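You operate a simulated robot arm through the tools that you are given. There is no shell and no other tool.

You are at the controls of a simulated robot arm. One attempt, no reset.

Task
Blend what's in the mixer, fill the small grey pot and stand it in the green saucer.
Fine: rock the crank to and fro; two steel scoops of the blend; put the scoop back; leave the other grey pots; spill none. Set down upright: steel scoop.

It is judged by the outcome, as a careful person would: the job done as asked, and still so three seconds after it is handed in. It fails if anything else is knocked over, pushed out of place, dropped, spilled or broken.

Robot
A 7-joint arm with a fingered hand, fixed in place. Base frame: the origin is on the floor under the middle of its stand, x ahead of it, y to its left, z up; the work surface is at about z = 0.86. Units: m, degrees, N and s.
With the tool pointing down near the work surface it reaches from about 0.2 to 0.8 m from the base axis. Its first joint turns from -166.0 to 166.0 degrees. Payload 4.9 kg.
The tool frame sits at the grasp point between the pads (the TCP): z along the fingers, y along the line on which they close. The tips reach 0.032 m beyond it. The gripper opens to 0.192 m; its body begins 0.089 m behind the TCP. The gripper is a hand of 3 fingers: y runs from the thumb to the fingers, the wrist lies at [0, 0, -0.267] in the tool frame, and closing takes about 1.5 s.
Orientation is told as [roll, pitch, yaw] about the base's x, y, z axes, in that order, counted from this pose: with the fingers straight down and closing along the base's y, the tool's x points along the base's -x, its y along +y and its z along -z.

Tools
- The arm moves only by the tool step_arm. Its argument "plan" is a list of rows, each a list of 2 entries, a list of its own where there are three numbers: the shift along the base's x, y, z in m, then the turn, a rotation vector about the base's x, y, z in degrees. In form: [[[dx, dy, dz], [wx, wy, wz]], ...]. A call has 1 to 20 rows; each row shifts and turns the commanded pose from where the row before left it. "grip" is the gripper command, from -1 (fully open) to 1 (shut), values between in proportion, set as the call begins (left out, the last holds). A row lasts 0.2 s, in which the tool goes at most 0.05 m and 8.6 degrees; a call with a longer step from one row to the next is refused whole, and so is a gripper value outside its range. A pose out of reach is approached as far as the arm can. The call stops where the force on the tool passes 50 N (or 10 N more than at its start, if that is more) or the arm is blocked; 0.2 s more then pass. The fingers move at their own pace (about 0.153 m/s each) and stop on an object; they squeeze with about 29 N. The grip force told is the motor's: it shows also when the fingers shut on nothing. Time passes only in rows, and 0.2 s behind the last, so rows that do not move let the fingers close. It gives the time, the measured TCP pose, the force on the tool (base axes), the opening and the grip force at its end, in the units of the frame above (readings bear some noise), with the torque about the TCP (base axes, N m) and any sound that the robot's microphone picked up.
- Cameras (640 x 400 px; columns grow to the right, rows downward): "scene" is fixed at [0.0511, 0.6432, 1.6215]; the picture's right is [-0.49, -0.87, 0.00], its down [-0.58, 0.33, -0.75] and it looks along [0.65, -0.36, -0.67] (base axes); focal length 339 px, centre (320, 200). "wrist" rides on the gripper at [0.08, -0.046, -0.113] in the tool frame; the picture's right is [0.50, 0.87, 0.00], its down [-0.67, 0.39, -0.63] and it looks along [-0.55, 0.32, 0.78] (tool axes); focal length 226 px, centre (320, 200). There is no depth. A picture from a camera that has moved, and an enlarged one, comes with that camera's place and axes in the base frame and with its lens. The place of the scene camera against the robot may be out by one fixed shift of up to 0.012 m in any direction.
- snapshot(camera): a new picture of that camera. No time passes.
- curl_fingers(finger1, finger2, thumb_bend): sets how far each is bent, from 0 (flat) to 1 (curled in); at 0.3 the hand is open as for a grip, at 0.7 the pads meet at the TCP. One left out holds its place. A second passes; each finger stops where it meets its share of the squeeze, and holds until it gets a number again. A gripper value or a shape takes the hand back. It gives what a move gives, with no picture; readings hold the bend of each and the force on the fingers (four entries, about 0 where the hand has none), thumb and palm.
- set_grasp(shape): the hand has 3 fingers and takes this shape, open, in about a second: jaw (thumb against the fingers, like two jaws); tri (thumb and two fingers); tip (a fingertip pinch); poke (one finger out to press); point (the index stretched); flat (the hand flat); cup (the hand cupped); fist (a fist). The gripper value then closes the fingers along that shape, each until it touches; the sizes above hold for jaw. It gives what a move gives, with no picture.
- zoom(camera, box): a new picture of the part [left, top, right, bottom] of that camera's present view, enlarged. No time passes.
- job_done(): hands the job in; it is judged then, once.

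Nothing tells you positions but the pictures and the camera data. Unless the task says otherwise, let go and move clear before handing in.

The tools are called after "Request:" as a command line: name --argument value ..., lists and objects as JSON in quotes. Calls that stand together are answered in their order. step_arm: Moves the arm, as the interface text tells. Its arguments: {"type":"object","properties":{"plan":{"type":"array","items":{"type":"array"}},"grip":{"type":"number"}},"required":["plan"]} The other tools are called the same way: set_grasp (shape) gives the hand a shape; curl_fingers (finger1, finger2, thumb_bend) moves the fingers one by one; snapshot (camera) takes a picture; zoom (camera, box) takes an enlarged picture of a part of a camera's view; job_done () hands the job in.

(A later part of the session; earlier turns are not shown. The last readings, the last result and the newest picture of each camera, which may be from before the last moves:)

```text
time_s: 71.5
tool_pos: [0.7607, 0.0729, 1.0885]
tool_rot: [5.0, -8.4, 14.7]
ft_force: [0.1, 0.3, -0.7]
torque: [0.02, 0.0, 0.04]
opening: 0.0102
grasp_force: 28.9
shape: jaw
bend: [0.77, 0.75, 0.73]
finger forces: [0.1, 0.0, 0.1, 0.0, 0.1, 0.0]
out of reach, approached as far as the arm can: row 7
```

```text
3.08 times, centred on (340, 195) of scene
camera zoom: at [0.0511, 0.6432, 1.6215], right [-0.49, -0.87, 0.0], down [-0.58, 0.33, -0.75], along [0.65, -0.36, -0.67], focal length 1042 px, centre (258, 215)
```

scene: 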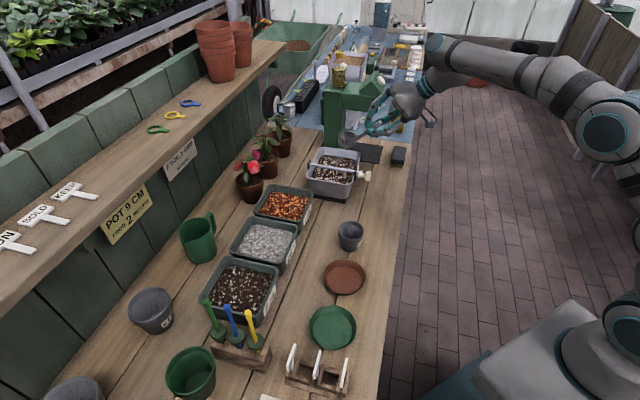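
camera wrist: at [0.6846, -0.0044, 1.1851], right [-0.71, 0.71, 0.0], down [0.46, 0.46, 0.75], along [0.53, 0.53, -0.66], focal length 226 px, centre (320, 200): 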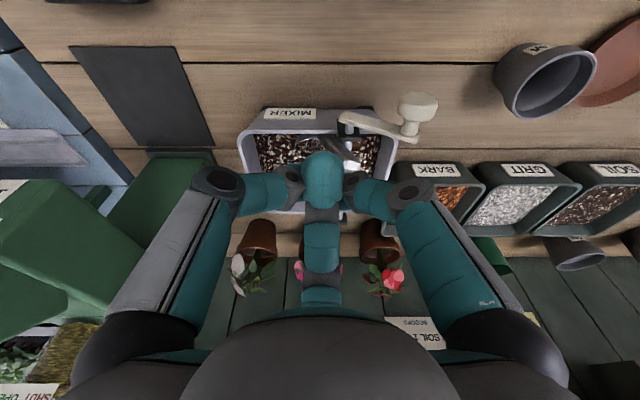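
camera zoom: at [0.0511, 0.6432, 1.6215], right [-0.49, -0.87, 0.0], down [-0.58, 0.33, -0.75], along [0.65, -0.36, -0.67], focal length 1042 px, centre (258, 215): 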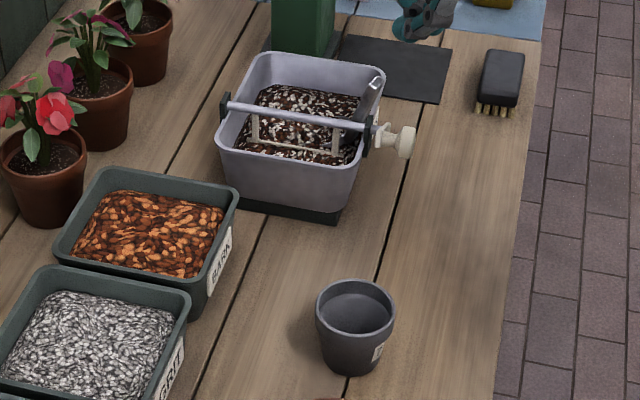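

The scoop is resting in the tub with blend in it and nothing spilled outside. I'll raise the empty hand clear and get a proper look from above.

Request:
step_arm --plan '[[[-0.005, -0.005, 0.03], [0, 0, 0]], [[-0.01, -0.01, 0.04], [0, 0, 0]], [[-0.02, -0.015, 0.03], [0, 0, 0]], [[-0.02, -0.015, 0.0], [-3.5, 3.5, 0]], [[0, 0, 0], [-3.5, 3.5, 0]], [[0, 0, 0], [0, 0, 0]]]'

Request:
step_arm --plan '[[[0, 0, 0], [0, 0, 0]], [[0, 0, 0], [0, 0, 0]], [[0, 0, 0], [0, 0, 0]], [[0, 0, 0], [0, 0, 0]], [[0, 0, 0], [0, 0, 0]]]' --grip -1

Request:
snapshot --camera "wrist"

Request:
zoom --camera "wrist" --box '[220, 80, 460, 230]'

Request:
snapshot --camera "scene"

```text
time_s: 72.9
tool_pos: [0.7071, 0.0263, 1.1919]
tool_rot: [0.0, 0.2, 15.0]
ft_force: [2.0, 0.7, 0.0]
torque: [-0.04, -0.01, -0.01]
opening: 0.01
grasp_force: 29.1
shape: jaw
bend: [0.77, 0.75, 0.73]
finger forces: [0.0, 0.1, 0.1, 0.0, 0.0, 0.0]
```

```text
time_s: 74.1
tool_pos: [0.7083, 0.0276, 1.1909]
tool_rot: [0.0, 0.2, 15.2]
ft_force: [-1.0, -0.2, 0.9]
torque: [-0.01, -0.02, 0.01]
opening: 0.1918
grasp_force: 0.0
shape: jaw
bend: [0.3, 0.3, 0.3]
finger forces: [0.0, 0.0, 0.0, 0.1, 0.0, 0.0]
```

```text
taken
camera wrist: at [0.6433, -0.0363, 1.3047], right [-0.71, 0.71, 0.0], down [0.55, 0.55, 0.63], along [0.44, 0.45, -0.78], focal length 226 px, centre (320, 200)
```

wrist: 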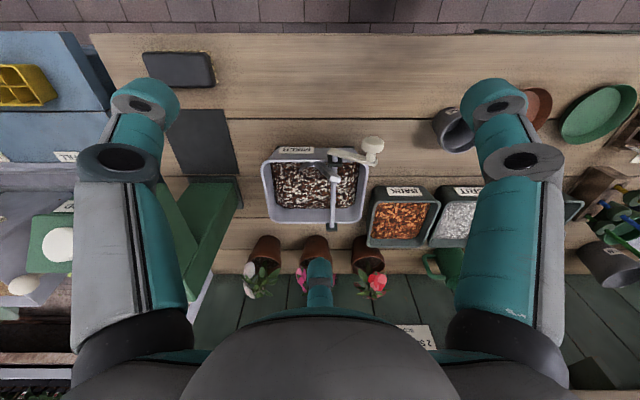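

```text
2.67 times, centred on (340, 155) of wrist
camera zoom: at [0.6433, -0.0363, 1.3047], right [-0.71, 0.71, 0.0], down [0.55, 0.55, 0.63], along [0.44, 0.45, -0.78], focal length 603 px, centre (267, 320)
```

zoom: 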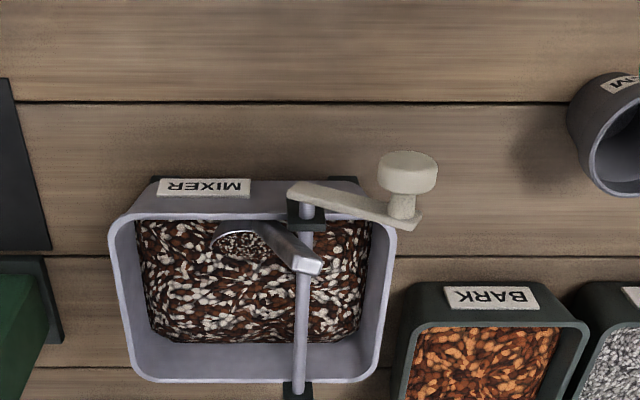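

```text
taken
```

scene: 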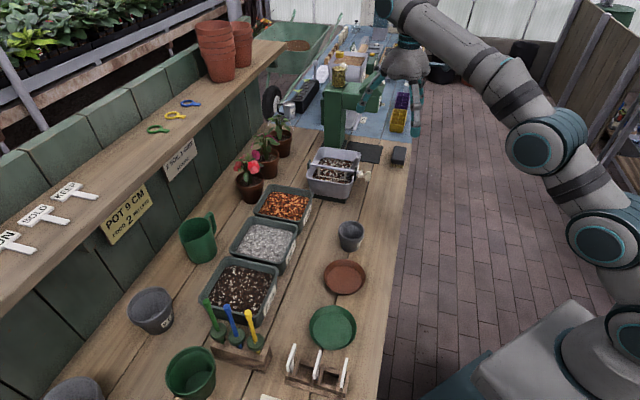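

Request:
zoom --camera "wrist" --box '[280, 140, 376, 200]'

Request:
zoom --camera "scene" --box '[325, 145, 381, 180]'

```text
6.67 times, centred on (328, 170) of wrist
camera zoom: at [0.6433, -0.0363, 1.3047], right [-0.71, 0.71, 0.0], down [0.55, 0.55, 0.63], along [0.44, 0.45, -0.78], focal length 1507 px, centre (267, 400)
```

zoom: 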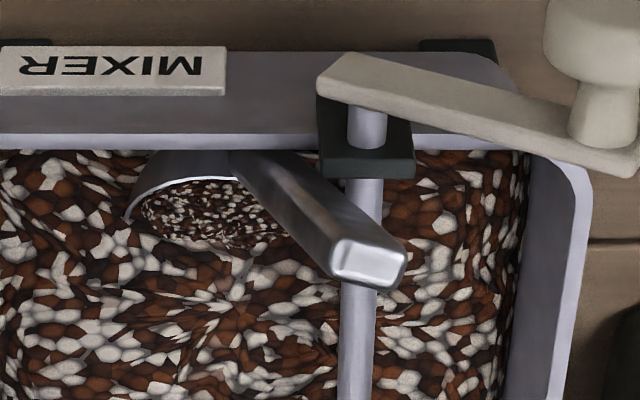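

```text
11.43 times, centred on (353, 162) of scene
camera zoom: at [0.0511, 0.6432, 1.6215], right [-0.49, -0.87, 0.0], down [-0.58, 0.33, -0.75], along [0.65, -0.36, -0.67], focal length 3872 px, centre (-57, 629)
```

zoom: 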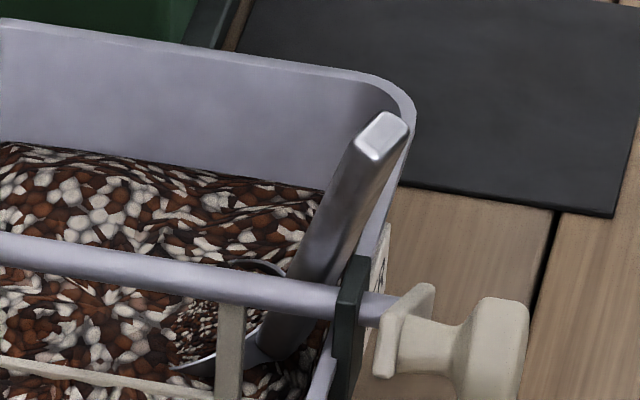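

The scoop sits bowl-down in the blend, already holding some, with its handle tip up at about (0.76, 0.117, 1.017). It leans about 67° at azimuth ~7°, so I'll line the hand up with that handle and check again before gripping.

Request:
step_arm --plan '[[[0.0016, 0.0105, -0.005], [0, 0, -7.6]], [[0.0016, 0.0105, -0.005], [0, 0, -7.6]], [[0.0016, 0.0105, -0.005], [0, 0, -7.6]], [[0.0016, 0.0105, -0.005], [0, 0, -7.6]], [[0.0016, 0.0105, -0.005], [0, 0, -7.6]], [[0.0016, 0.0105, -0.005], [0.885, -7.45, 0]], [[0.0016, 0.0105, -0.005], [0.885, -7.45, 0]], [[0.0016, 0.0105, -0.005], [0.885, -7.45, 0]], [[0, 0, 0], [0, 0, 0]], [[0, 0, 0], [0, 0, 0]]]' --grip 0.35

Request:
snapshot --camera "wrist"

Request:
zoom --camera "scene" --box '[290, 80, 450, 200]'

```text
time_s: 76.3
tool_pos: [0.7185, 0.111, 1.1508]
tool_rot: [11.7, -19.3, -25.0]
ft_force: [0.3, 0.1, 0.1]
torque: [0.02, -0.02, 0.0]
opening: 0.0629
grasp_force: 0.1
shape: jaw
bend: [0.46, 0.46, 0.7]
finger forces: [0.1, 0.0, 0.0, 0.0, 0.1, 0.0]
```

```text
taken
camera wrist: at [0.5932, 0.0975, 1.2208], right [-0.12, 0.99, 0.0], down [0.47, 0.06, 0.88], along [0.87, 0.11, -0.48], focal length 226 px, centre (320, 200)
```

wrist: 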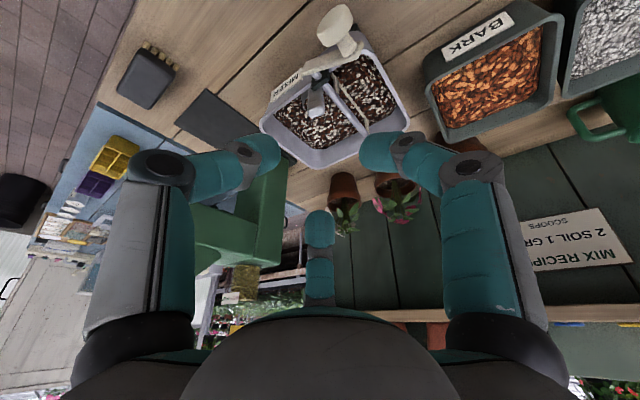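

```text
3.33 times, centred on (370, 140) of scene
camera zoom: at [0.0511, 0.6432, 1.6215], right [-0.49, -0.87, 0.0], down [-0.58, 0.33, -0.75], along [0.65, -0.36, -0.67], focal length 1129 px, centre (153, 400)
```

zoom: 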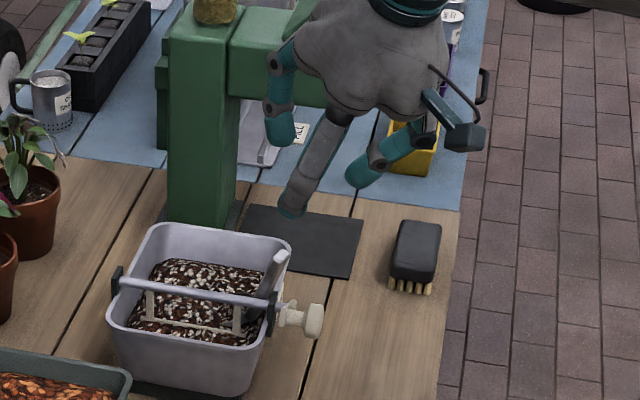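

Request:
zoom --camera "wrist" --box '[264, 60, 392, 140]'

```text
5.00 times, centred on (328, 100) of wrist
camera zoom: at [0.5932, 0.0975, 1.2208], right [-0.12, 0.99, 0.0], down [0.47, 0.06, 0.88], along [0.87, 0.11, -0.48], focal length 1130 px, centre (280, 700)
```

zoom: 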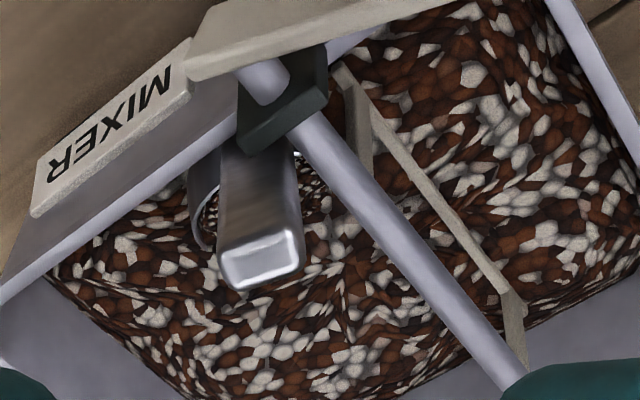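

Handle tip refined to (0.7595, 0.115, 1.022). Trimming heading and moving most of the way down the handle axis, then checking.

Request:
step_arm --plan '[[[-0.01, 0.002, 0], [0, 0, -4.5]], [[0.0104, 0.0004, -0.0264], [0, 0, 0]], [[0.0104, 0.0004, -0.0264], [0, 0, 0]], [[0.0104, 0.0004, -0.0264], [0, 0, 0]], [[0.0052, 0.0002, -0.0132], [0, 0, 0]], [[0, 0, 0], [0, 0, 0]], [[0, 0, 0], [0, 0, 0]]]'

Request:
zoom --camera "wrist" --box '[220, 60, 420, 260]'

Request:
zoom --camera "scene" --box '[310, 100, 422, 200]'

```text
time_s: 77.9
tool_pos: [0.7477, 0.114, 1.0586]
tool_rot: [11.6, -19.3, -29.4]
ft_force: [0.4, 0.7, 0.2]
torque: [0.01, 0.01, 0.02]
opening: 0.0628
grasp_force: 0.1
shape: jaw
bend: [0.46, 0.46, 0.7]
finger forces: [0.1, 0.1, 0.0, 0.0, 0.0, 0.0]
```

```text
2.00 times, centred on (320, 160) of wrist
camera zoom: at [0.6201, 0.1097, 1.1279], right [-0.05, 1.0, 0.0], down [0.48, 0.02, 0.88], along [0.88, 0.04, -0.48], focal length 452 px, centre (320, 280)
```

zoom: 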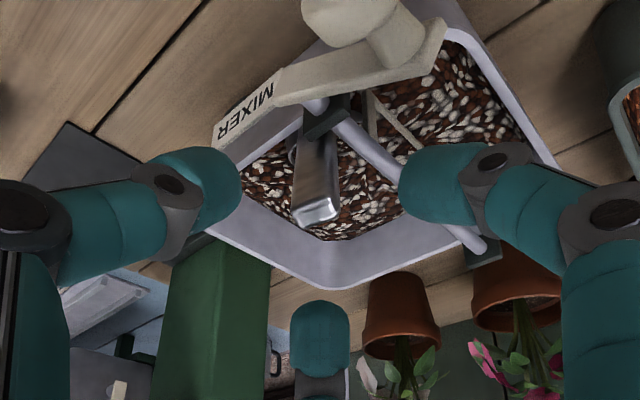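

```text
4.00 times, centred on (366, 150) of scene
camera zoom: at [0.0511, 0.6432, 1.6215], right [-0.49, -0.87, 0.0], down [-0.58, 0.33, -0.75], along [0.65, -0.36, -0.67], focal length 1355 px, centre (136, 400)
```

zoom: 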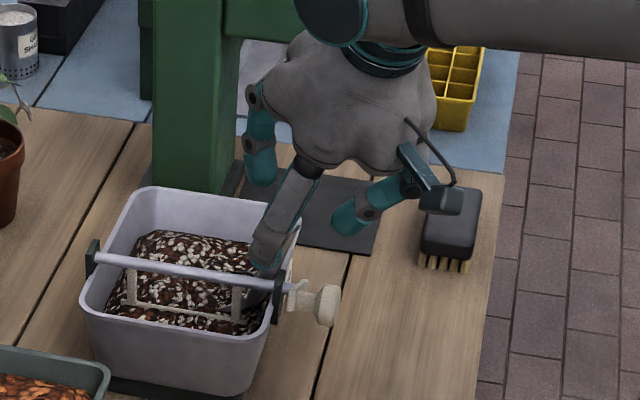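

Request:
step_arm --plan '[[[0.0053, 0.0002, -0.0133], [0, 0, 0]], [[0.0053, 0.0002, -0.0133], [0, 0, 0]], [[0.0052, 0.0002, -0.0134], [0, 0, 0]], [[0, 0, 0], [0, 0, 0]], [[0, 0, 0], [0, 0, 0]]]'

Request:
zoom --camera "wrist" --box '[220, 60, 420, 260]'

Request:
zoom --camera "scene" --box '[310, 100, 422, 200]'

```text
time_s: 79.1
tool_pos: [0.7627, 0.1133, 1.018]
tool_rot: [11.6, -19.3, -29.3]
ft_force: [-0.6, -0.3, -0.1]
torque: [0.0, 0.03, -0.02]
opening: 0.0626
grasp_force: 0.0
shape: jaw
bend: [0.46, 0.46, 0.7]
finger forces: [0.0, 0.0, 0.0, 0.0, 0.0, 0.1]
```

```text
2.00 times, centred on (320, 160) of wrist
camera zoom: at [0.635, 0.11, 1.0889], right [-0.05, 1.0, 0.0], down [0.48, 0.02, 0.88], along [0.88, 0.04, -0.48], focal length 452 px, centre (320, 280)
```

zoom: 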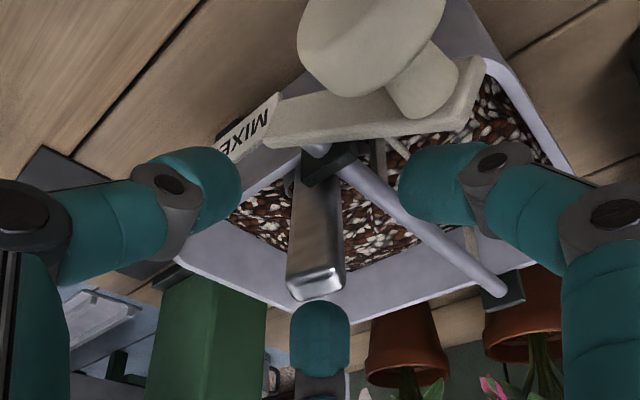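

```text
4.00 times, centred on (366, 150) of scene
camera zoom: at [0.0511, 0.6432, 1.6215], right [-0.49, -0.87, 0.0], down [-0.58, 0.33, -0.75], along [0.65, -0.36, -0.67], focal length 1355 px, centre (136, 400)
```

zoom: 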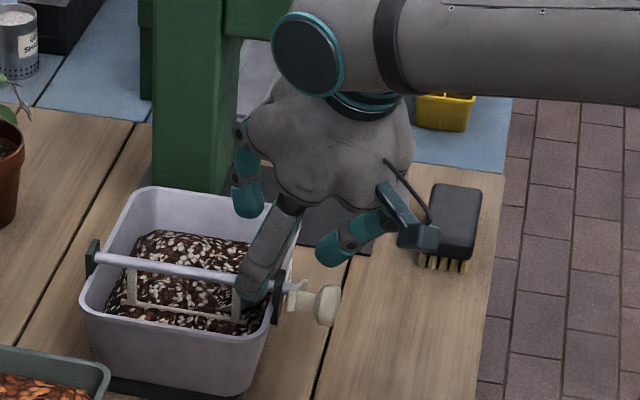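

Request:
step_arm --plan '[[[0.0015, -0.001, -0.0056], [0, 0, 0]], [[0, 0, 0], [0, 0, 0]]]'

Request:
step_arm --plan '[[[0, 0, 0], [0, 0, 0]], [[0, 0, 0], [0, 0, 0]], [[0, 0, 0], [0, 0, 0]], [[0, 0, 0], [0, 0, 0]], [[0, 0, 0], [0, 0, 0]]]' --grip 1

Request:
zoom --camera "wrist" --box '[220, 60, 420, 260]'

Request:
zoom --camera "scene" --box '[310, 120, 406, 190]'

```text
time_s: 79.7
tool_pos: [0.7632, 0.1134, 1.0124]
tool_rot: [11.5, -19.3, -29.2]
ft_force: [0.5, -0.1, -0.5]
torque: [-0.01, 0.01, -0.01]
opening: 0.063
grasp_force: 0.2
shape: jaw
bend: [0.46, 0.46, 0.7]
finger forces: [0.0, 0.0, 0.1, 0.0, 0.0, 0.0]
```

```text
time_s: 80.9
tool_pos: [0.7635, 0.1148, 1.0124]
tool_rot: [11.6, -19.4, -29.3]
ft_force: [0.4, 0.7, -0.5]
torque: [-0.03, 0.02, 0.02]
opening: 0.0101
grasp_force: 29.0
shape: jaw
bend: [0.72, 0.73, 0.7]
finger forces: [25.4, 23.3, 0.0, 0.0, 21.8, 0.0]
```

```text
2.00 times, centred on (320, 160) of wrist
camera zoom: at [0.6359, 0.1091, 1.0825], right [-0.05, 1.0, 0.0], down [0.48, 0.02, 0.88], along [0.88, 0.04, -0.48], focal length 452 px, centre (320, 280)
```

zoom: 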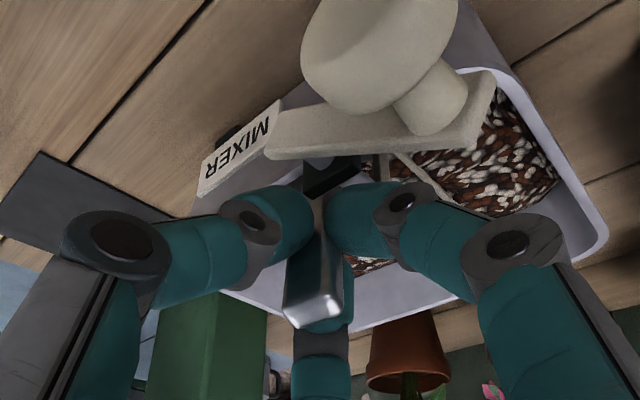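

```text
5.71 times, centred on (358, 155) of scene
camera zoom: at [0.0511, 0.6432, 1.6215], right [-0.49, -0.87, 0.0], down [-0.58, 0.33, -0.75], along [0.65, -0.36, -0.67], focal length 1936 px, centre (103, 457)
```

zoom: 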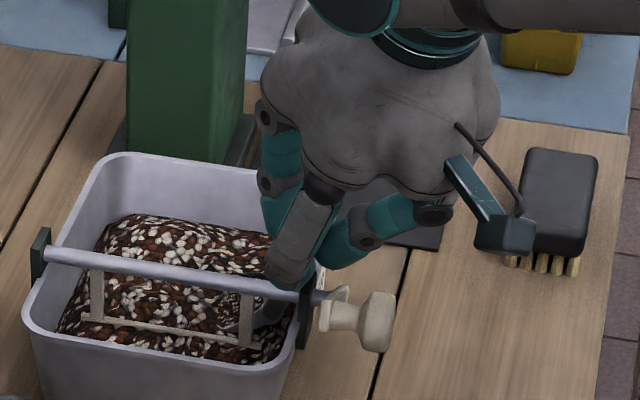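

Gripped firmly again. Lifting gently straight up, nudging away from the shaft, and checking the load.

Request:
step_arm --plan '[[[0.005, 0, 0.004], [0, 0, 0]], [[0.004, 0, 0.008], [0, 0, 0]], [[0, 0, 0.01], [0, 0, 0]], [[0, 0, 0.01], [0, 0, 0]], [[0, 0, 0], [0, 0, 0]]]'

Request:
zoom --camera "wrist" --box '[220, 60, 420, 260]'

Request:
zoom --camera "scene" --box '[310, 120, 406, 190]'

```text
time_s: 82.1
tool_pos: [0.7732, 0.1139, 1.0452]
tool_rot: [11.5, -19.3, -29.4]
ft_force: [0.4, 0.2, -1.1]
torque: [-0.04, 0.08, -0.02]
opening: 0.0098
grasp_force: 29.3
shape: jaw
bend: [0.72, 0.73, 0.7]
finger forces: [25.7, 22.6, 0.0, 0.1, 21.8, 0.0]
```

```text
2.00 times, centred on (320, 160) of wrist
camera zoom: at [0.6455, 0.1092, 1.1151], right [-0.05, 1.0, 0.0], down [0.48, 0.02, 0.88], along [0.88, 0.04, -0.48], focal length 452 px, centre (320, 280)
```

zoom: 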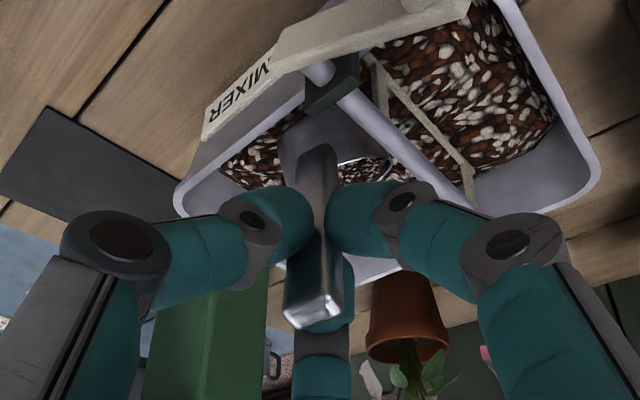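

```text
5.71 times, centred on (358, 155) of scene
camera zoom: at [0.0511, 0.6432, 1.6215], right [-0.49, -0.87, 0.0], down [-0.58, 0.33, -0.75], along [0.65, -0.36, -0.67], focal length 1936 px, centre (103, 457)
```

zoom: 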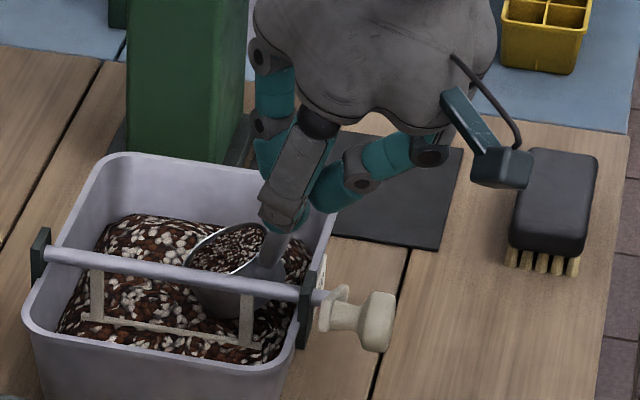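

It comes up with the bowl full. It's still tilted, so I'll look closely at the bowl's tilt to level it.

Request:
zoom --camera "scene" --box '[334, 150, 374, 180]'

Request:
zoom --camera "wrist" --box '[295, 100, 375, 240]'

```text
13.33 times, centred on (354, 165) of scene
camera zoom: at [0.0511, 0.6432, 1.6215], right [-0.49, -0.87, 0.0], down [-0.58, 0.33, -0.75], along [0.65, -0.36, -0.67], focal length 4518 px, centre (-133, 667)
```

zoom: 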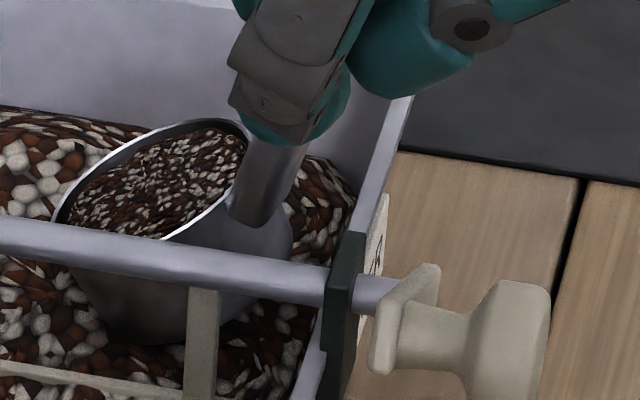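

```text
2.86 times, centred on (335, 170) of wrist
camera zoom: at [0.6455, 0.1092, 1.1151], right [-0.05, 1.0, 0.0], down [0.48, 0.02, 0.88], along [0.88, 0.04, -0.48], focal length 646 px, centre (277, 286)
```

zoom: 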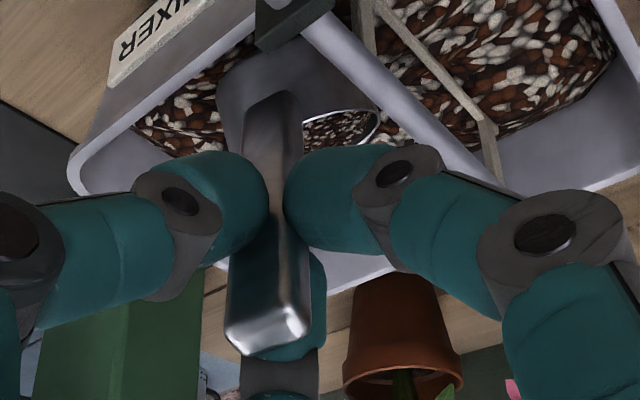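

The bowl is tilted about 23° toward azimuth ~42°. I'll raise it clear of the knob over the tub first, then level it by that amount while still above the mixer.

Request:
step_arm --plan '[[[0, 0, 0.01], [0, 0, 0]], [[0, 0, 0.015], [0, 0, 0]], [[0, 0, 0.02], [0, 0, 0]], [[0, 0, 0.015], [0, 0, 0]], [[0, 0, 0], [0, 0, 0]], [[-0.003, -0.0027, -0.0036], [1.944, -2.119, 0]], [[-0.003, -0.0027, -0.0036], [1.944, -2.119, 0]], [[-0.003, -0.0027, -0.0036], [1.944, -2.119, 0]], [[-0.003, -0.0027, -0.0036], [1.944, -2.119, 0]], [[-0.003, -0.0027, -0.0036], [1.944, -2.119, 0]], [[-0.003, -0.0027, -0.0036], [1.944, -2.119, 0]], [[-0.003, -0.0027, -0.0036], [1.944, -2.119, 0]], [[-0.003, -0.0027, -0.0036], [1.944, -2.119, 0]], [[0, 0, 0], [0, 0, 0]]]'

Request:
zoom --camera "scene" --box '[310, 110, 406, 180]'

Request:
zoom --camera "wrist" --box '[220, 60, 420, 260]'

```text
time_s: 85.1
tool_pos: [0.7489, 0.0919, 1.0772]
tool_rot: [35.7, -24.9, -38.4]
ft_force: [1.0, 0.3, -1.0]
torque: [-0.02, 0.1, -0.02]
opening: 0.0097
grasp_force: 28.8
shape: jaw
bend: [0.72, 0.73, 0.69]
finger forces: [25.7, 22.1, 0.1, 0.0, 22.4, 0.1]
```

```text
5.71 times, centred on (358, 145) of scene
camera zoom: at [0.0511, 0.6432, 1.6215], right [-0.49, -0.87, 0.0], down [-0.58, 0.33, -0.75], along [0.65, -0.36, -0.67], focal length 1936 px, centre (103, 514)
```

zoom: 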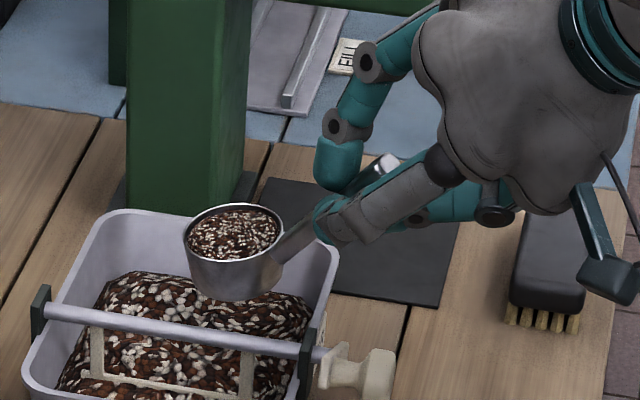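

```text
2.00 times, centred on (320, 160) of wrist
camera zoom: at [0.6066, 0.0746, 1.102], right [-0.08, 0.96, 0.25], down [0.2, -0.23, 0.95], along [0.98, 0.13, -0.17], focal length 452 px, centre (320, 280)
```

zoom: 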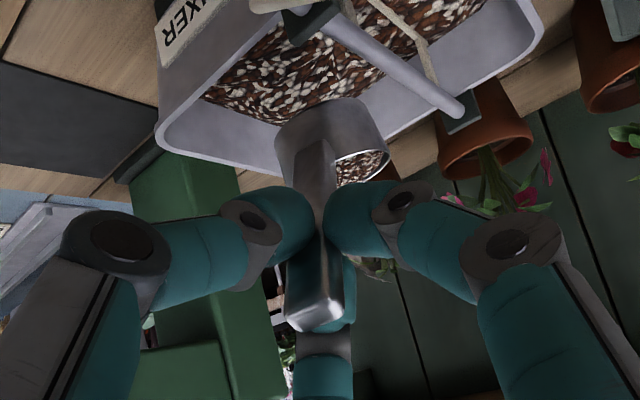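

The scoop is level and brim-full, nothing lost. I'll raise it clear of the crank knob and carry it smoothly to above the small grey pot.

Request:
step_arm --plan '[[[0, 0, 0.01], [0, 0, 0]], [[0, 0, 0.02], [0, 0, 0]], [[0, 0, 0.01], [0, 0, 0]], [[-0.0082, 0.0043, 0], [0, 0, 0]], [[-0.016, 0.0083, 0], [0, 0, 0]], [[-0.022, 0.0115, 0], [0, 0, 0]], [[-0.026, 0.0135, 0], [0, 0, 0]], [[-0.028, 0.0145, 0], [0, 0, 0]], [[-0.028, 0.0145, 0], [0, 0, 0]], [[-0.028, 0.0145, 0], [0, 0, 0]], [[-0.028, 0.0145, -0.002], [0, 0, 0]], [[-0.026, 0.0135, -0.004], [0, 0, 0]], [[-0.022, 0.0115, -0.006], [0, 0, 0]], [[-0.016, 0.0083, -0.006], [0, 0, 0]], [[-0.01, 0.0054, -0.0054], [0, 0, 0]], [[0, 0, 0], [0, 0, 0]], [[0, 0, 0], [0, 0, 0]]]'

Request:
snapshot --camera "scene"

Request:
zoom --camera "scene" --box '[310, 150, 438, 260]'

Request:
snapshot --camera "wrist"

```text
time_s: 88.7
tool_pos: [0.4907, 0.226, 1.0935]
tool_rot: [35.7, -24.8, -38.4]
ft_force: [-0.3, 0.1, -0.3]
torque: [-0.04, 0.08, 0.02]
opening: 0.0099
grasp_force: 28.7
shape: jaw
bend: [0.72, 0.73, 0.69]
finger forces: [25.6, 22.1, 0.1, 0.1, 22.6, 0.0]
```

```text
taken
```

scene: 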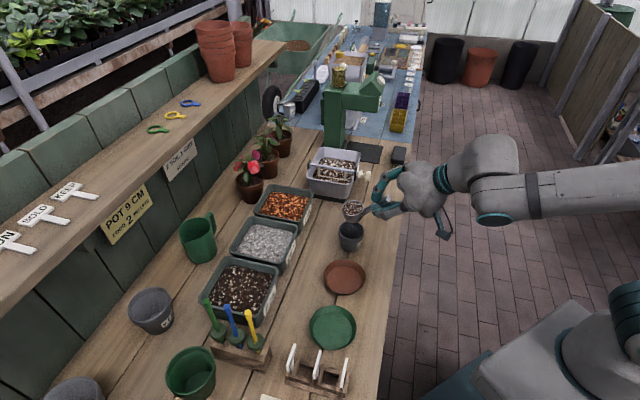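

```text
3.64 times, centred on (374, 205) of scene
camera zoom: at [0.0511, 0.6432, 1.6215], right [-0.49, -0.87, 0.0], down [-0.58, 0.33, -0.75], along [0.65, -0.36, -0.67], focal length 1232 px, centre (124, 182)
```

zoom: 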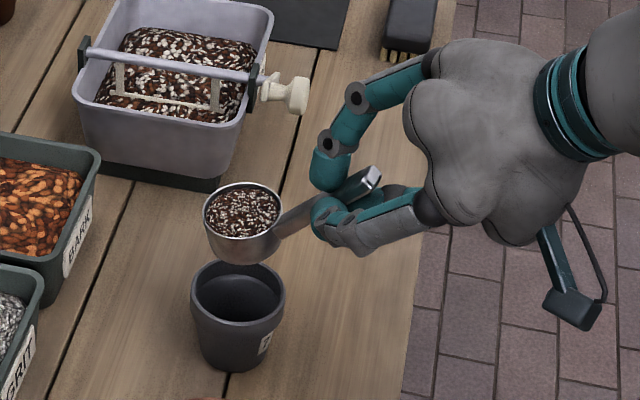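

```text
taken
camera wrist: at [0.3485, 0.2082, 1.119], right [-0.08, 0.96, 0.25], down [0.2, -0.23, 0.95], along [0.98, 0.13, -0.17], focal length 226 px, centre (320, 200)
```

wrist: 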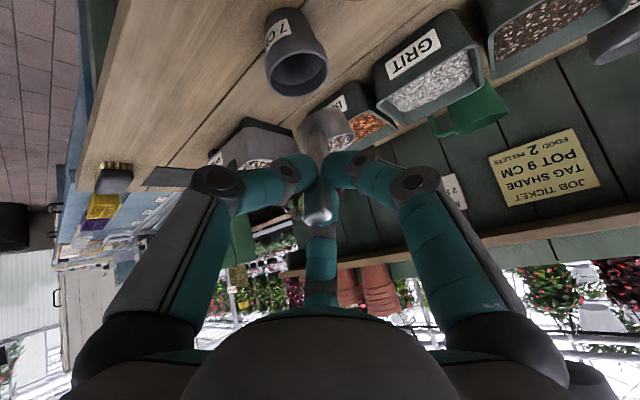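

Request:
zoom --camera "wrist" --box '[250, 20, 378, 160]'

Request:
zoom --camera "scene" --box '[330, 185, 386, 255]'

```text
2.86 times, centred on (314, 90) of wrist
camera zoom: at [0.3485, 0.2082, 1.119], right [-0.08, 0.96, 0.25], down [0.2, -0.23, 0.95], along [0.98, 0.13, -0.17], focal length 646 px, centre (337, 514)
```

zoom: 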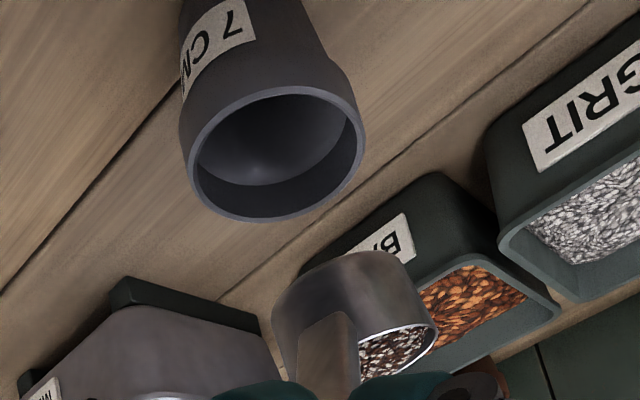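

```text
5.71 times, centred on (358, 220) of scene
camera zoom: at [0.0511, 0.6432, 1.6215], right [-0.49, -0.87, 0.0], down [-0.58, 0.33, -0.75], along [0.65, -0.36, -0.67], focal length 1936 px, centre (103, 86)
```

zoom: 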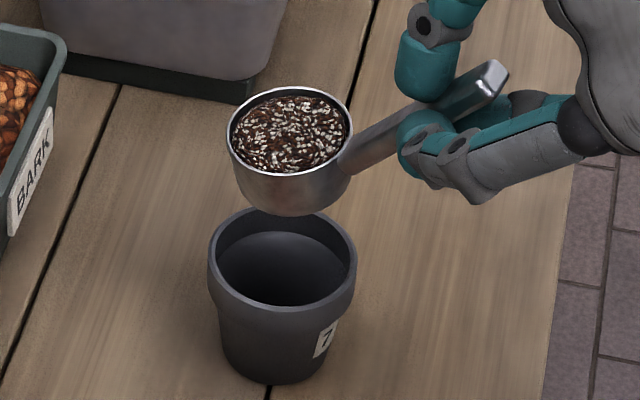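

The bowl hangs about 8 mm left of the pot's centre line, which is right for tipping to the right. I'll lower it close above the rim and start rolling slowly.

Request:
step_arm --plan '[[[0, 0, -0.01], [0, 0, 0]], [[0, 0, -0.015], [0, 0, 0]], [[0, 0, 0], [0, 0, 0]], [[0.0037, -0.0095, -0.0007], [7.458, 2.893, 0]], [[0.0037, -0.0094, -0.0021], [7.458, 2.893, 0]], [[0.0035, -0.009, -0.0036], [7.458, 2.893, 0]], [[0.0033, -0.0084, -0.0048], [7.458, 2.893, 0]], [[0.003, -0.0077, -0.006], [7.458, 2.893, 0]], [[0, 0, 0], [0, 0, 0]]]'

Request:
zoom --camera "scene" --box '[320, 180, 400, 260]'

```text
time_s: 90.7
tool_pos: [0.5083, 0.1835, 1.052]
tool_rot: [55.0, 10.6, -40.9]
ft_force: [0.5, -0.4, -0.4]
torque: [-0.03, 0.08, 0.0]
opening: 0.0097
grasp_force: 29.4
shape: jaw
bend: [0.72, 0.73, 0.69]
finger forces: [24.6, 22.0, 0.0, 0.0, 23.2, 0.0]
```

```text
5.00 times, centred on (360, 220) of scene
camera zoom: at [0.0511, 0.6432, 1.6215], right [-0.49, -0.87, 0.0], down [-0.58, 0.33, -0.75], along [0.65, -0.36, -0.67], focal length 1694 px, centre (120, 100)
```

zoom: 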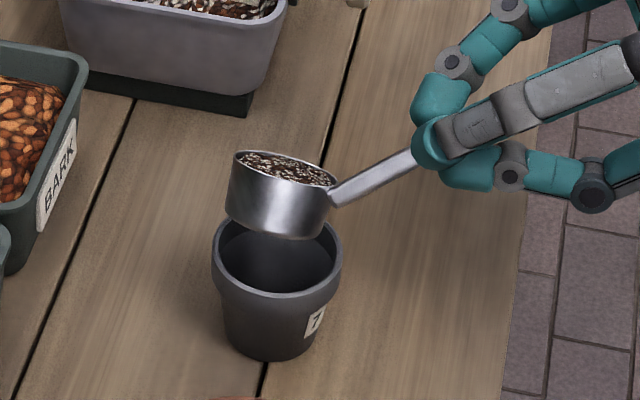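

Still holding at 40°, and it's well placed over the pot. Continuing the roll in small stages.

Request:
step_arm --plan '[[[0.0027, -0.0069, -0.0071], [7.458, 2.893, 0]], [[0.0023, -0.0059, -0.0081], [7.458, 2.893, 0]], [[0.0019, -0.0048, -0.0089], [7.458, 2.893, 0]], [[0.0014, -0.0035, -0.0095], [7.458, 2.893, 0]], [[0, 0, 0], [0, 0, 0]], [[0, 0, 0], [0, 0, 0]]]'

Request:
zoom --camera "scene" --box '[320, 180, 400, 260]'

```text
time_s: 92.1
tool_pos: [0.5169, 0.1602, 1.0184]
tool_rot: [73.2, 38.0, -33.2]
ft_force: [-0.2, 0.3, -0.4]
torque: [-0.11, 0.02, 0.03]
opening: 0.0095
grasp_force: 29.0
shape: jaw
bend: [0.72, 0.73, 0.69]
finger forces: [24.5, 22.2, 0.1, 0.0, 22.9, 0.1]
```

```text
5.00 times, centred on (360, 220) of scene
camera zoom: at [0.0511, 0.6432, 1.6215], right [-0.49, -0.87, 0.0], down [-0.58, 0.33, -0.75], along [0.65, -0.36, -0.67], focal length 1694 px, centre (120, 100)
```

zoom: 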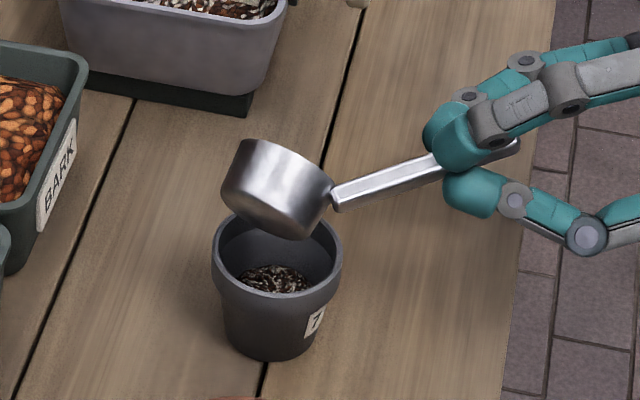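

The blend is falling into the pot. Rolling further to empty the scoop fully.

Request:
step_arm --plan '[[[0.0009, -0.0023, -0.0099], [7.458, 2.893, 0]], [[0.0004, -0.001, -0.0102], [7.458, 2.893, 0]], [[-0.0001, 0.0004, -0.0103], [7.458, 2.893, 0]], [[-0.0007, 0.0017, -0.0101], [7.458, 2.893, 0]], [[0, 0, 0], [0, 0, 0]], [[0, 0, 0], [0, 0, 0]], [[0, 0, 0], [0, 0, 0]]]'

Request:
zoom --camera "scene" --box '[320, 180, 400, 260]'

Request:
snapshot --camera "wrist"

```text
time_s: 93.7
tool_pos: [0.5169, 0.16, 0.9765]
tool_rot: [110.6, 59.6, -4.1]
ft_force: [-0.1, 0.9, -0.8]
torque: [-0.08, 0.07, 0.0]
opening: 0.0097
grasp_force: 28.7
shape: jaw
bend: [0.72, 0.73, 0.69]
finger forces: [24.2, 22.4, 0.0, 0.0, 22.8, 0.0]
```

```text
5.00 times, centred on (360, 220) of scene
camera zoom: at [0.0511, 0.6432, 1.6215], right [-0.49, -0.87, 0.0], down [-0.58, 0.33, -0.75], along [0.65, -0.36, -0.67], focal length 1694 px, centre (120, 100)
```

zoom: 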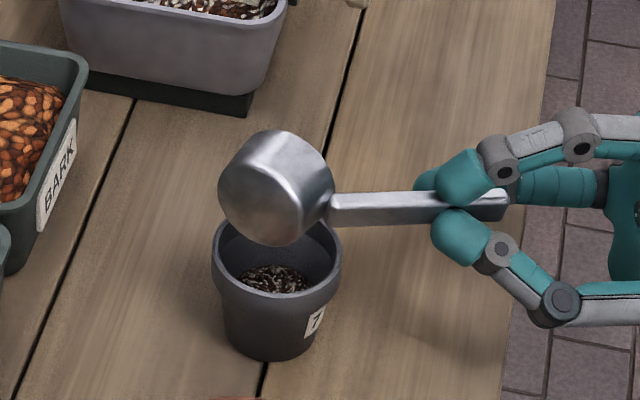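

```text
taken
camera wrist: at [0.3988, 0.0805, 1.0034], right [0.42, -0.34, 0.84], down [0.41, -0.76, -0.51], along [0.81, 0.56, -0.18], focal length 226 px, centre (320, 200)
```

wrist: 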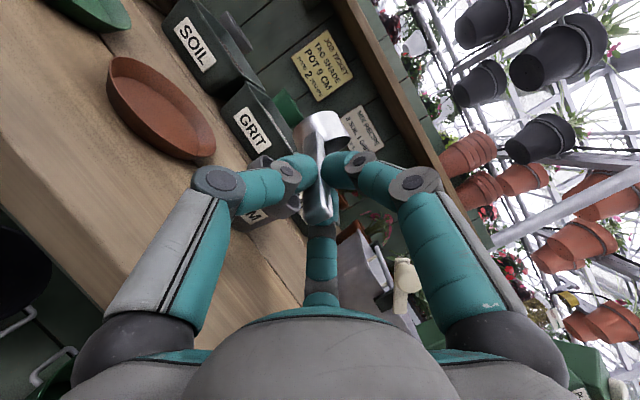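

Request:
step_arm --plan '[[[-0.0012, 0.003, -0.0097], [7.458, 2.893, 0]], [[-0.0016, 0.0041, -0.0093], [7.458, 2.893, 0]], [[0, 0, 0], [0, 0, 0]], [[0, 0, 0], [0, 0, 0]], [[0, 0, 0], [0, 0, 0]], [[0.0016, -0.0041, 0.0093], [-7.458, -2.893, 0]], [[0.0012, -0.003, 0.0097], [-7.458, -2.893, 0]], [[0.0007, -0.0017, 0.0101], [-7.458, -2.893, 0]], [[0.0001, -0.0004, 0.0103], [-7.458, -2.893, 0]], [[-0.0004, 0.001, 0.0102], [-7.458, -2.893, 0]], [[-0.0009, 0.0023, 0.0099], [-7.458, -2.893, 0]], [[-0.0014, 0.0035, 0.0095], [-7.458, -2.893, 0]], [[-0.0019, 0.0048, 0.0089], [-7.458, -2.893, 0]], [[-0.0023, 0.0059, 0.0081], [-7.458, -2.893, 0]], [[-0.0027, 0.0069, 0.0071], [-7.458, -2.893, 0]], [[0, 0, 0], [0, 0, 0]]]'

Request:
zoom --camera "scene" --box '[320, 180, 400, 260]'

```text
time_s: 97.1
tool_pos: [0.5067, 0.182, 1.0508]
tool_rot: [54.9, 10.5, -41.0]
ft_force: [-0.2, -0.2, -0.7]
torque: [-0.1, 0.05, -0.01]
opening: 0.0095
grasp_force: 29.3
shape: jaw
bend: [0.72, 0.73, 0.69]
finger forces: [24.2, 21.9, 0.1, 0.0, 23.0, 0.0]
```

```text
5.00 times, centred on (360, 220) of scene
camera zoom: at [0.0511, 0.6432, 1.6215], right [-0.49, -0.87, 0.0], down [-0.58, 0.33, -0.75], along [0.65, -0.36, -0.67], focal length 1694 px, centre (120, 100)
```

zoom: 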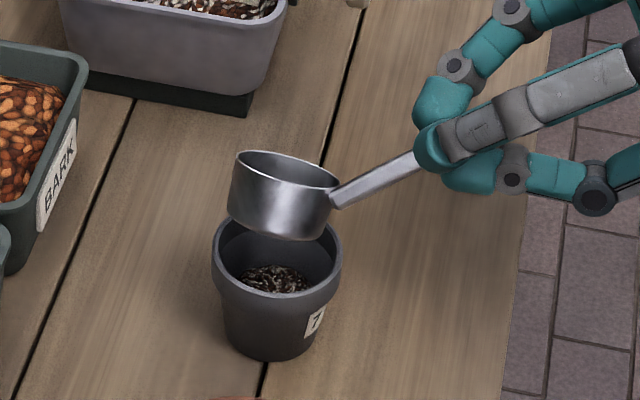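

The scoop is empty and the pot about half full, with nothing spilled. I'll level the scoop and carry it back over the mixer for the second scoop.

Request:
step_arm --plan '[[[-0.003, 0.0077, 0.006], [-7.458, -2.893, 0]], [[-0.0033, 0.0084, 0.0048], [-7.458, -2.893, 0]], [[-0.0035, 0.009, 0.0036], [-7.458, -2.893, 0]], [[-0.0037, 0.0094, 0.0021], [-7.458, -2.893, 0]], [[-0.0037, 0.0095, 0.0007], [-7.458, -2.893, 0]], [[0, 0, 0.02], [0, 0, 0]], [[0, 0, 0.03], [0, 0, 0]], [[0.012, -0.006, 0], [0, 0, 0]], [[0.028, -0.0145, 0], [0, 0, 0]], [[0.032, -0.0165, 0], [0, 0, 0]], [[0.034, -0.0175, 0], [0, 0, 0]], [[0.034, -0.0175, 0], [0, 0, 0]], [[0.034, -0.0175, 0], [0, 0, 0]], [[0.034, -0.0175, 0], [0, 0, 0]], [[0.03, -0.0155, 0], [0, 0, 0]], [[0.02, -0.0105, 0], [0, 0, 0]], [[0.01, -0.005, 0], [0, 0, 0]], [[0, 0, 0], [0, 0, 0]]]'

Request:
zoom --camera "scene" --box '[300, 100, 428, 200]'

Request:
zoom --camera "scene" --box '[310, 190, 406, 260]'

```text
time_s: 100.9
tool_pos: [0.7593, 0.088, 1.1197]
tool_rot: [35.7, -24.8, -38.5]
ft_force: [0.3, -0.8, -1.4]
torque: [-0.01, 0.06, 0.04]
opening: 0.0096
grasp_force: 28.4
shape: jaw
bend: [0.73, 0.73, 0.69]
finger forces: [24.2, 21.6, 0.0, 0.1, 22.8, 0.1]
```

```text
4.00 times, centred on (364, 150) of scene
camera zoom: at [0.0511, 0.6432, 1.6215], right [-0.49, -0.87, 0.0], down [-0.58, 0.33, -0.75], along [0.65, -0.36, -0.67], focal length 1355 px, centre (144, 400)
```

zoom: 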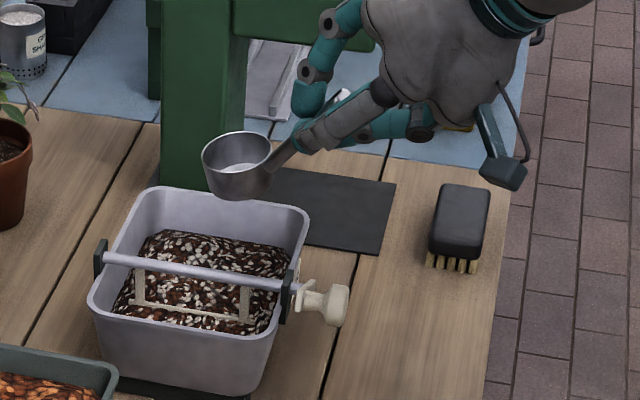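

```text
5.71 times, centred on (358, 225) of scene
camera zoom: at [0.0511, 0.6432, 1.6215], right [-0.49, -0.87, 0.0], down [-0.58, 0.33, -0.75], along [0.65, -0.36, -0.67], focal length 1936 px, centre (103, 57)
```

zoom: 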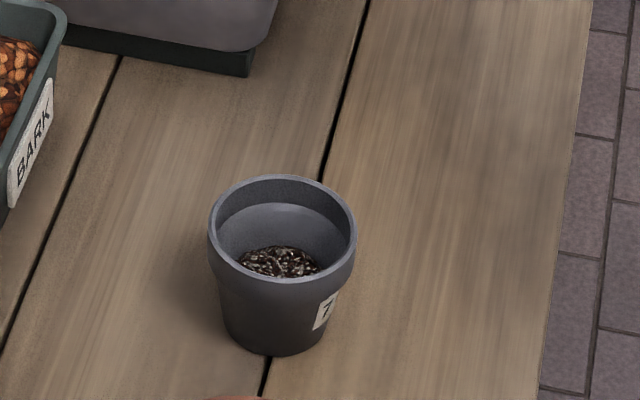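

Lowering slightly over the tub and pitching the scoop 20° forward for the dip, well within reach this time.

Request:
step_arm --plan '[[[0, 0, -0.02], [0, 0, 0]], [[0, 0, -0.02], [0, 0, 0]], [[0.0035, 0.0014, 0.0033], [-0.904, 2.331, 0]], [[0.0035, 0.0014, 0.0033], [-0.904, 2.331, 0]], [[0.0035, 0.0014, 0.0033], [-0.904, 2.331, 0]], [[0.0035, 0.0014, 0.0033], [-0.904, 2.331, 0]], [[0.0036, 0.0014, 0.0032], [-0.904, 2.331, 0]], [[0.0036, 0.0014, 0.0032], [-0.904, 2.331, 0]], [[0.0036, 0.0014, 0.0032], [-0.904, 2.331, 0]], [[0.0036, 0.0014, 0.0032], [-0.904, 2.331, 0]], [[0, 0, 0], [0, 0, 0]]]'

Request:
zoom --camera "scene" --box '[300, 110, 412, 200]'

Request:
snapshot --camera "wrist"

```text
time_s: 103.3
tool_pos: [0.7858, 0.1013, 1.1037]
tool_rot: [18.1, -13.8, -32.7]
ft_force: [0.2, 0.7, -0.3]
torque: [-0.01, 0.01, -0.02]
opening: 0.0094
grasp_force: 29.0
shape: jaw
bend: [0.73, 0.73, 0.69]
finger forces: [23.8, 21.7, 0.0, 0.1, 22.7, 0.1]
```

```text
4.44 times, centred on (356, 155) of scene
camera zoom: at [0.0511, 0.6432, 1.6215], right [-0.49, -0.87, 0.0], down [-0.58, 0.33, -0.75], along [0.65, -0.36, -0.67], focal length 1506 px, centre (160, 400)
```

zoom: 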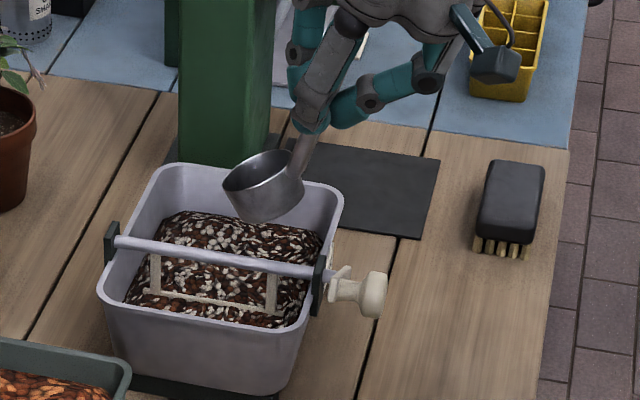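

```text
taken
camera wrist: at [0.6609, 0.0894, 1.1759], right [-0.02, 0.99, 0.14], down [0.5, -0.11, 0.86], along [0.87, 0.09, -0.49], focal length 226 px, centre (320, 200)
```

wrist: 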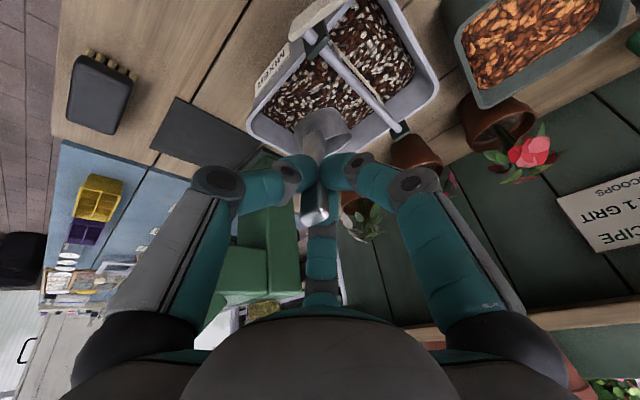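

Request:
step_arm --plan '[[[0, 0, -0.015], [0, 0, 0]], [[0, 0, -0.015], [0, 0, 0]], [[0, 0, -0.015], [0, 0, 0]], [[0, 0, -0.012], [0, 0, 0]], [[0, 0, -0.01], [0, 0, 0]], [[0, 0, 0], [0, 0, 0]]]'

Request:
zoom --camera "scene" --box '[310, 120, 406, 190]'

Request:
zoom --camera "wrist" --box '[220, 20, 420, 220]'

```text
time_s: 104.7
tool_pos: [0.7871, 0.0998, 1.038]
tool_rot: [18.1, -13.7, -32.6]
ft_force: [-1.2, -0.2, -0.9]
torque: [-0.02, 0.05, 0.05]
opening: 0.0095
grasp_force: 29.4
shape: jaw
bend: [0.73, 0.73, 0.69]
finger forces: [23.6, 21.7, 0.0, 0.0, 23.0, 0.0]
```

```text
5.71 times, centred on (358, 155) of scene
camera zoom: at [0.0511, 0.6432, 1.6215], right [-0.49, -0.87, 0.0], down [-0.58, 0.33, -0.75], along [0.65, -0.36, -0.67], focal length 1936 px, centre (103, 457)
```

zoom: 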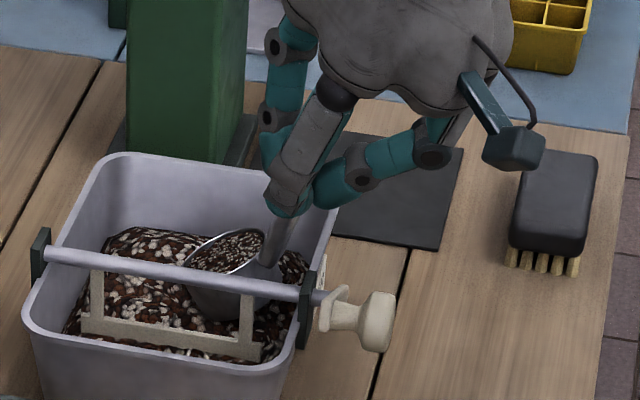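

```text
2.00 times, centred on (320, 120) of wrist
camera zoom: at [0.6615, 0.0891, 1.1097], right [-0.02, 0.99, 0.14], down [0.5, -0.11, 0.86], along [0.87, 0.09, -0.49], focal length 452 px, centre (320, 360)
```

zoom: 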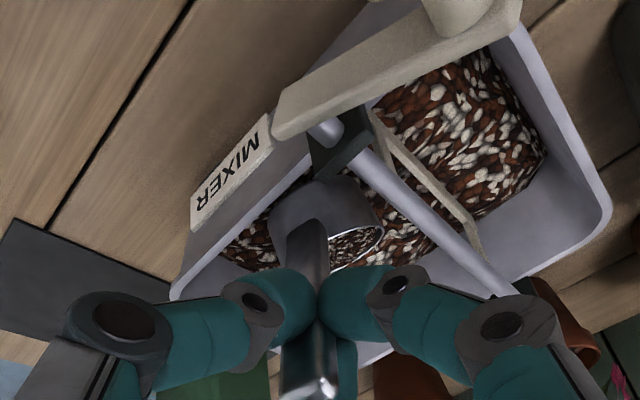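

The scoop shows blend in it already; I'll go slightly deeper to make sure it's a full scoop, then lift.

Request:
step_arm --plan '[[[0, 0, -0.008], [0, 0, 0]], [[0.002, 0.001, -0.007], [0, 0, 0]], [[0, 0, 0], [0, 0, 0]], [[0, 0, 0], [0, 0, 0]], [[0, 0, 0.008], [0, 0, 0]], [[0, 0, 0.012], [0, 0, 0]], [[0, 0, 0.015], [0, 0, 0]], [[0, 0, 0.02], [0, 0, 0]], [[0, 0, 0.015], [0, 0, 0]], [[0, 0, 0.01], [0, 0, 0]], [[0, 0, 0], [0, 0, 0]]]'

Request:
zoom --camera "scene" --box '[310, 110, 406, 180]'

```text
time_s: 107.1
tool_pos: [0.788, 0.1004, 1.1024]
tool_rot: [18.0, -13.7, -32.6]
ft_force: [-0.5, -0.5, -1.3]
torque: [0.0, 0.04, -0.02]
opening: 0.0094
grasp_force: 28.8
shape: jaw
bend: [0.73, 0.73, 0.69]
finger forces: [23.6, 21.6, 0.1, 0.1, 22.9, 0.1]
```

```text
5.71 times, centred on (358, 145) of scene
camera zoom: at [0.0511, 0.6432, 1.6215], right [-0.49, -0.87, 0.0], down [-0.58, 0.33, -0.75], along [0.65, -0.36, -0.67], focal length 1936 px, centre (103, 514)
```

zoom: 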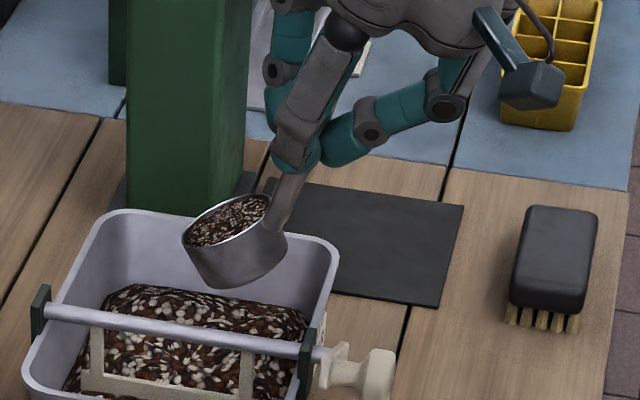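

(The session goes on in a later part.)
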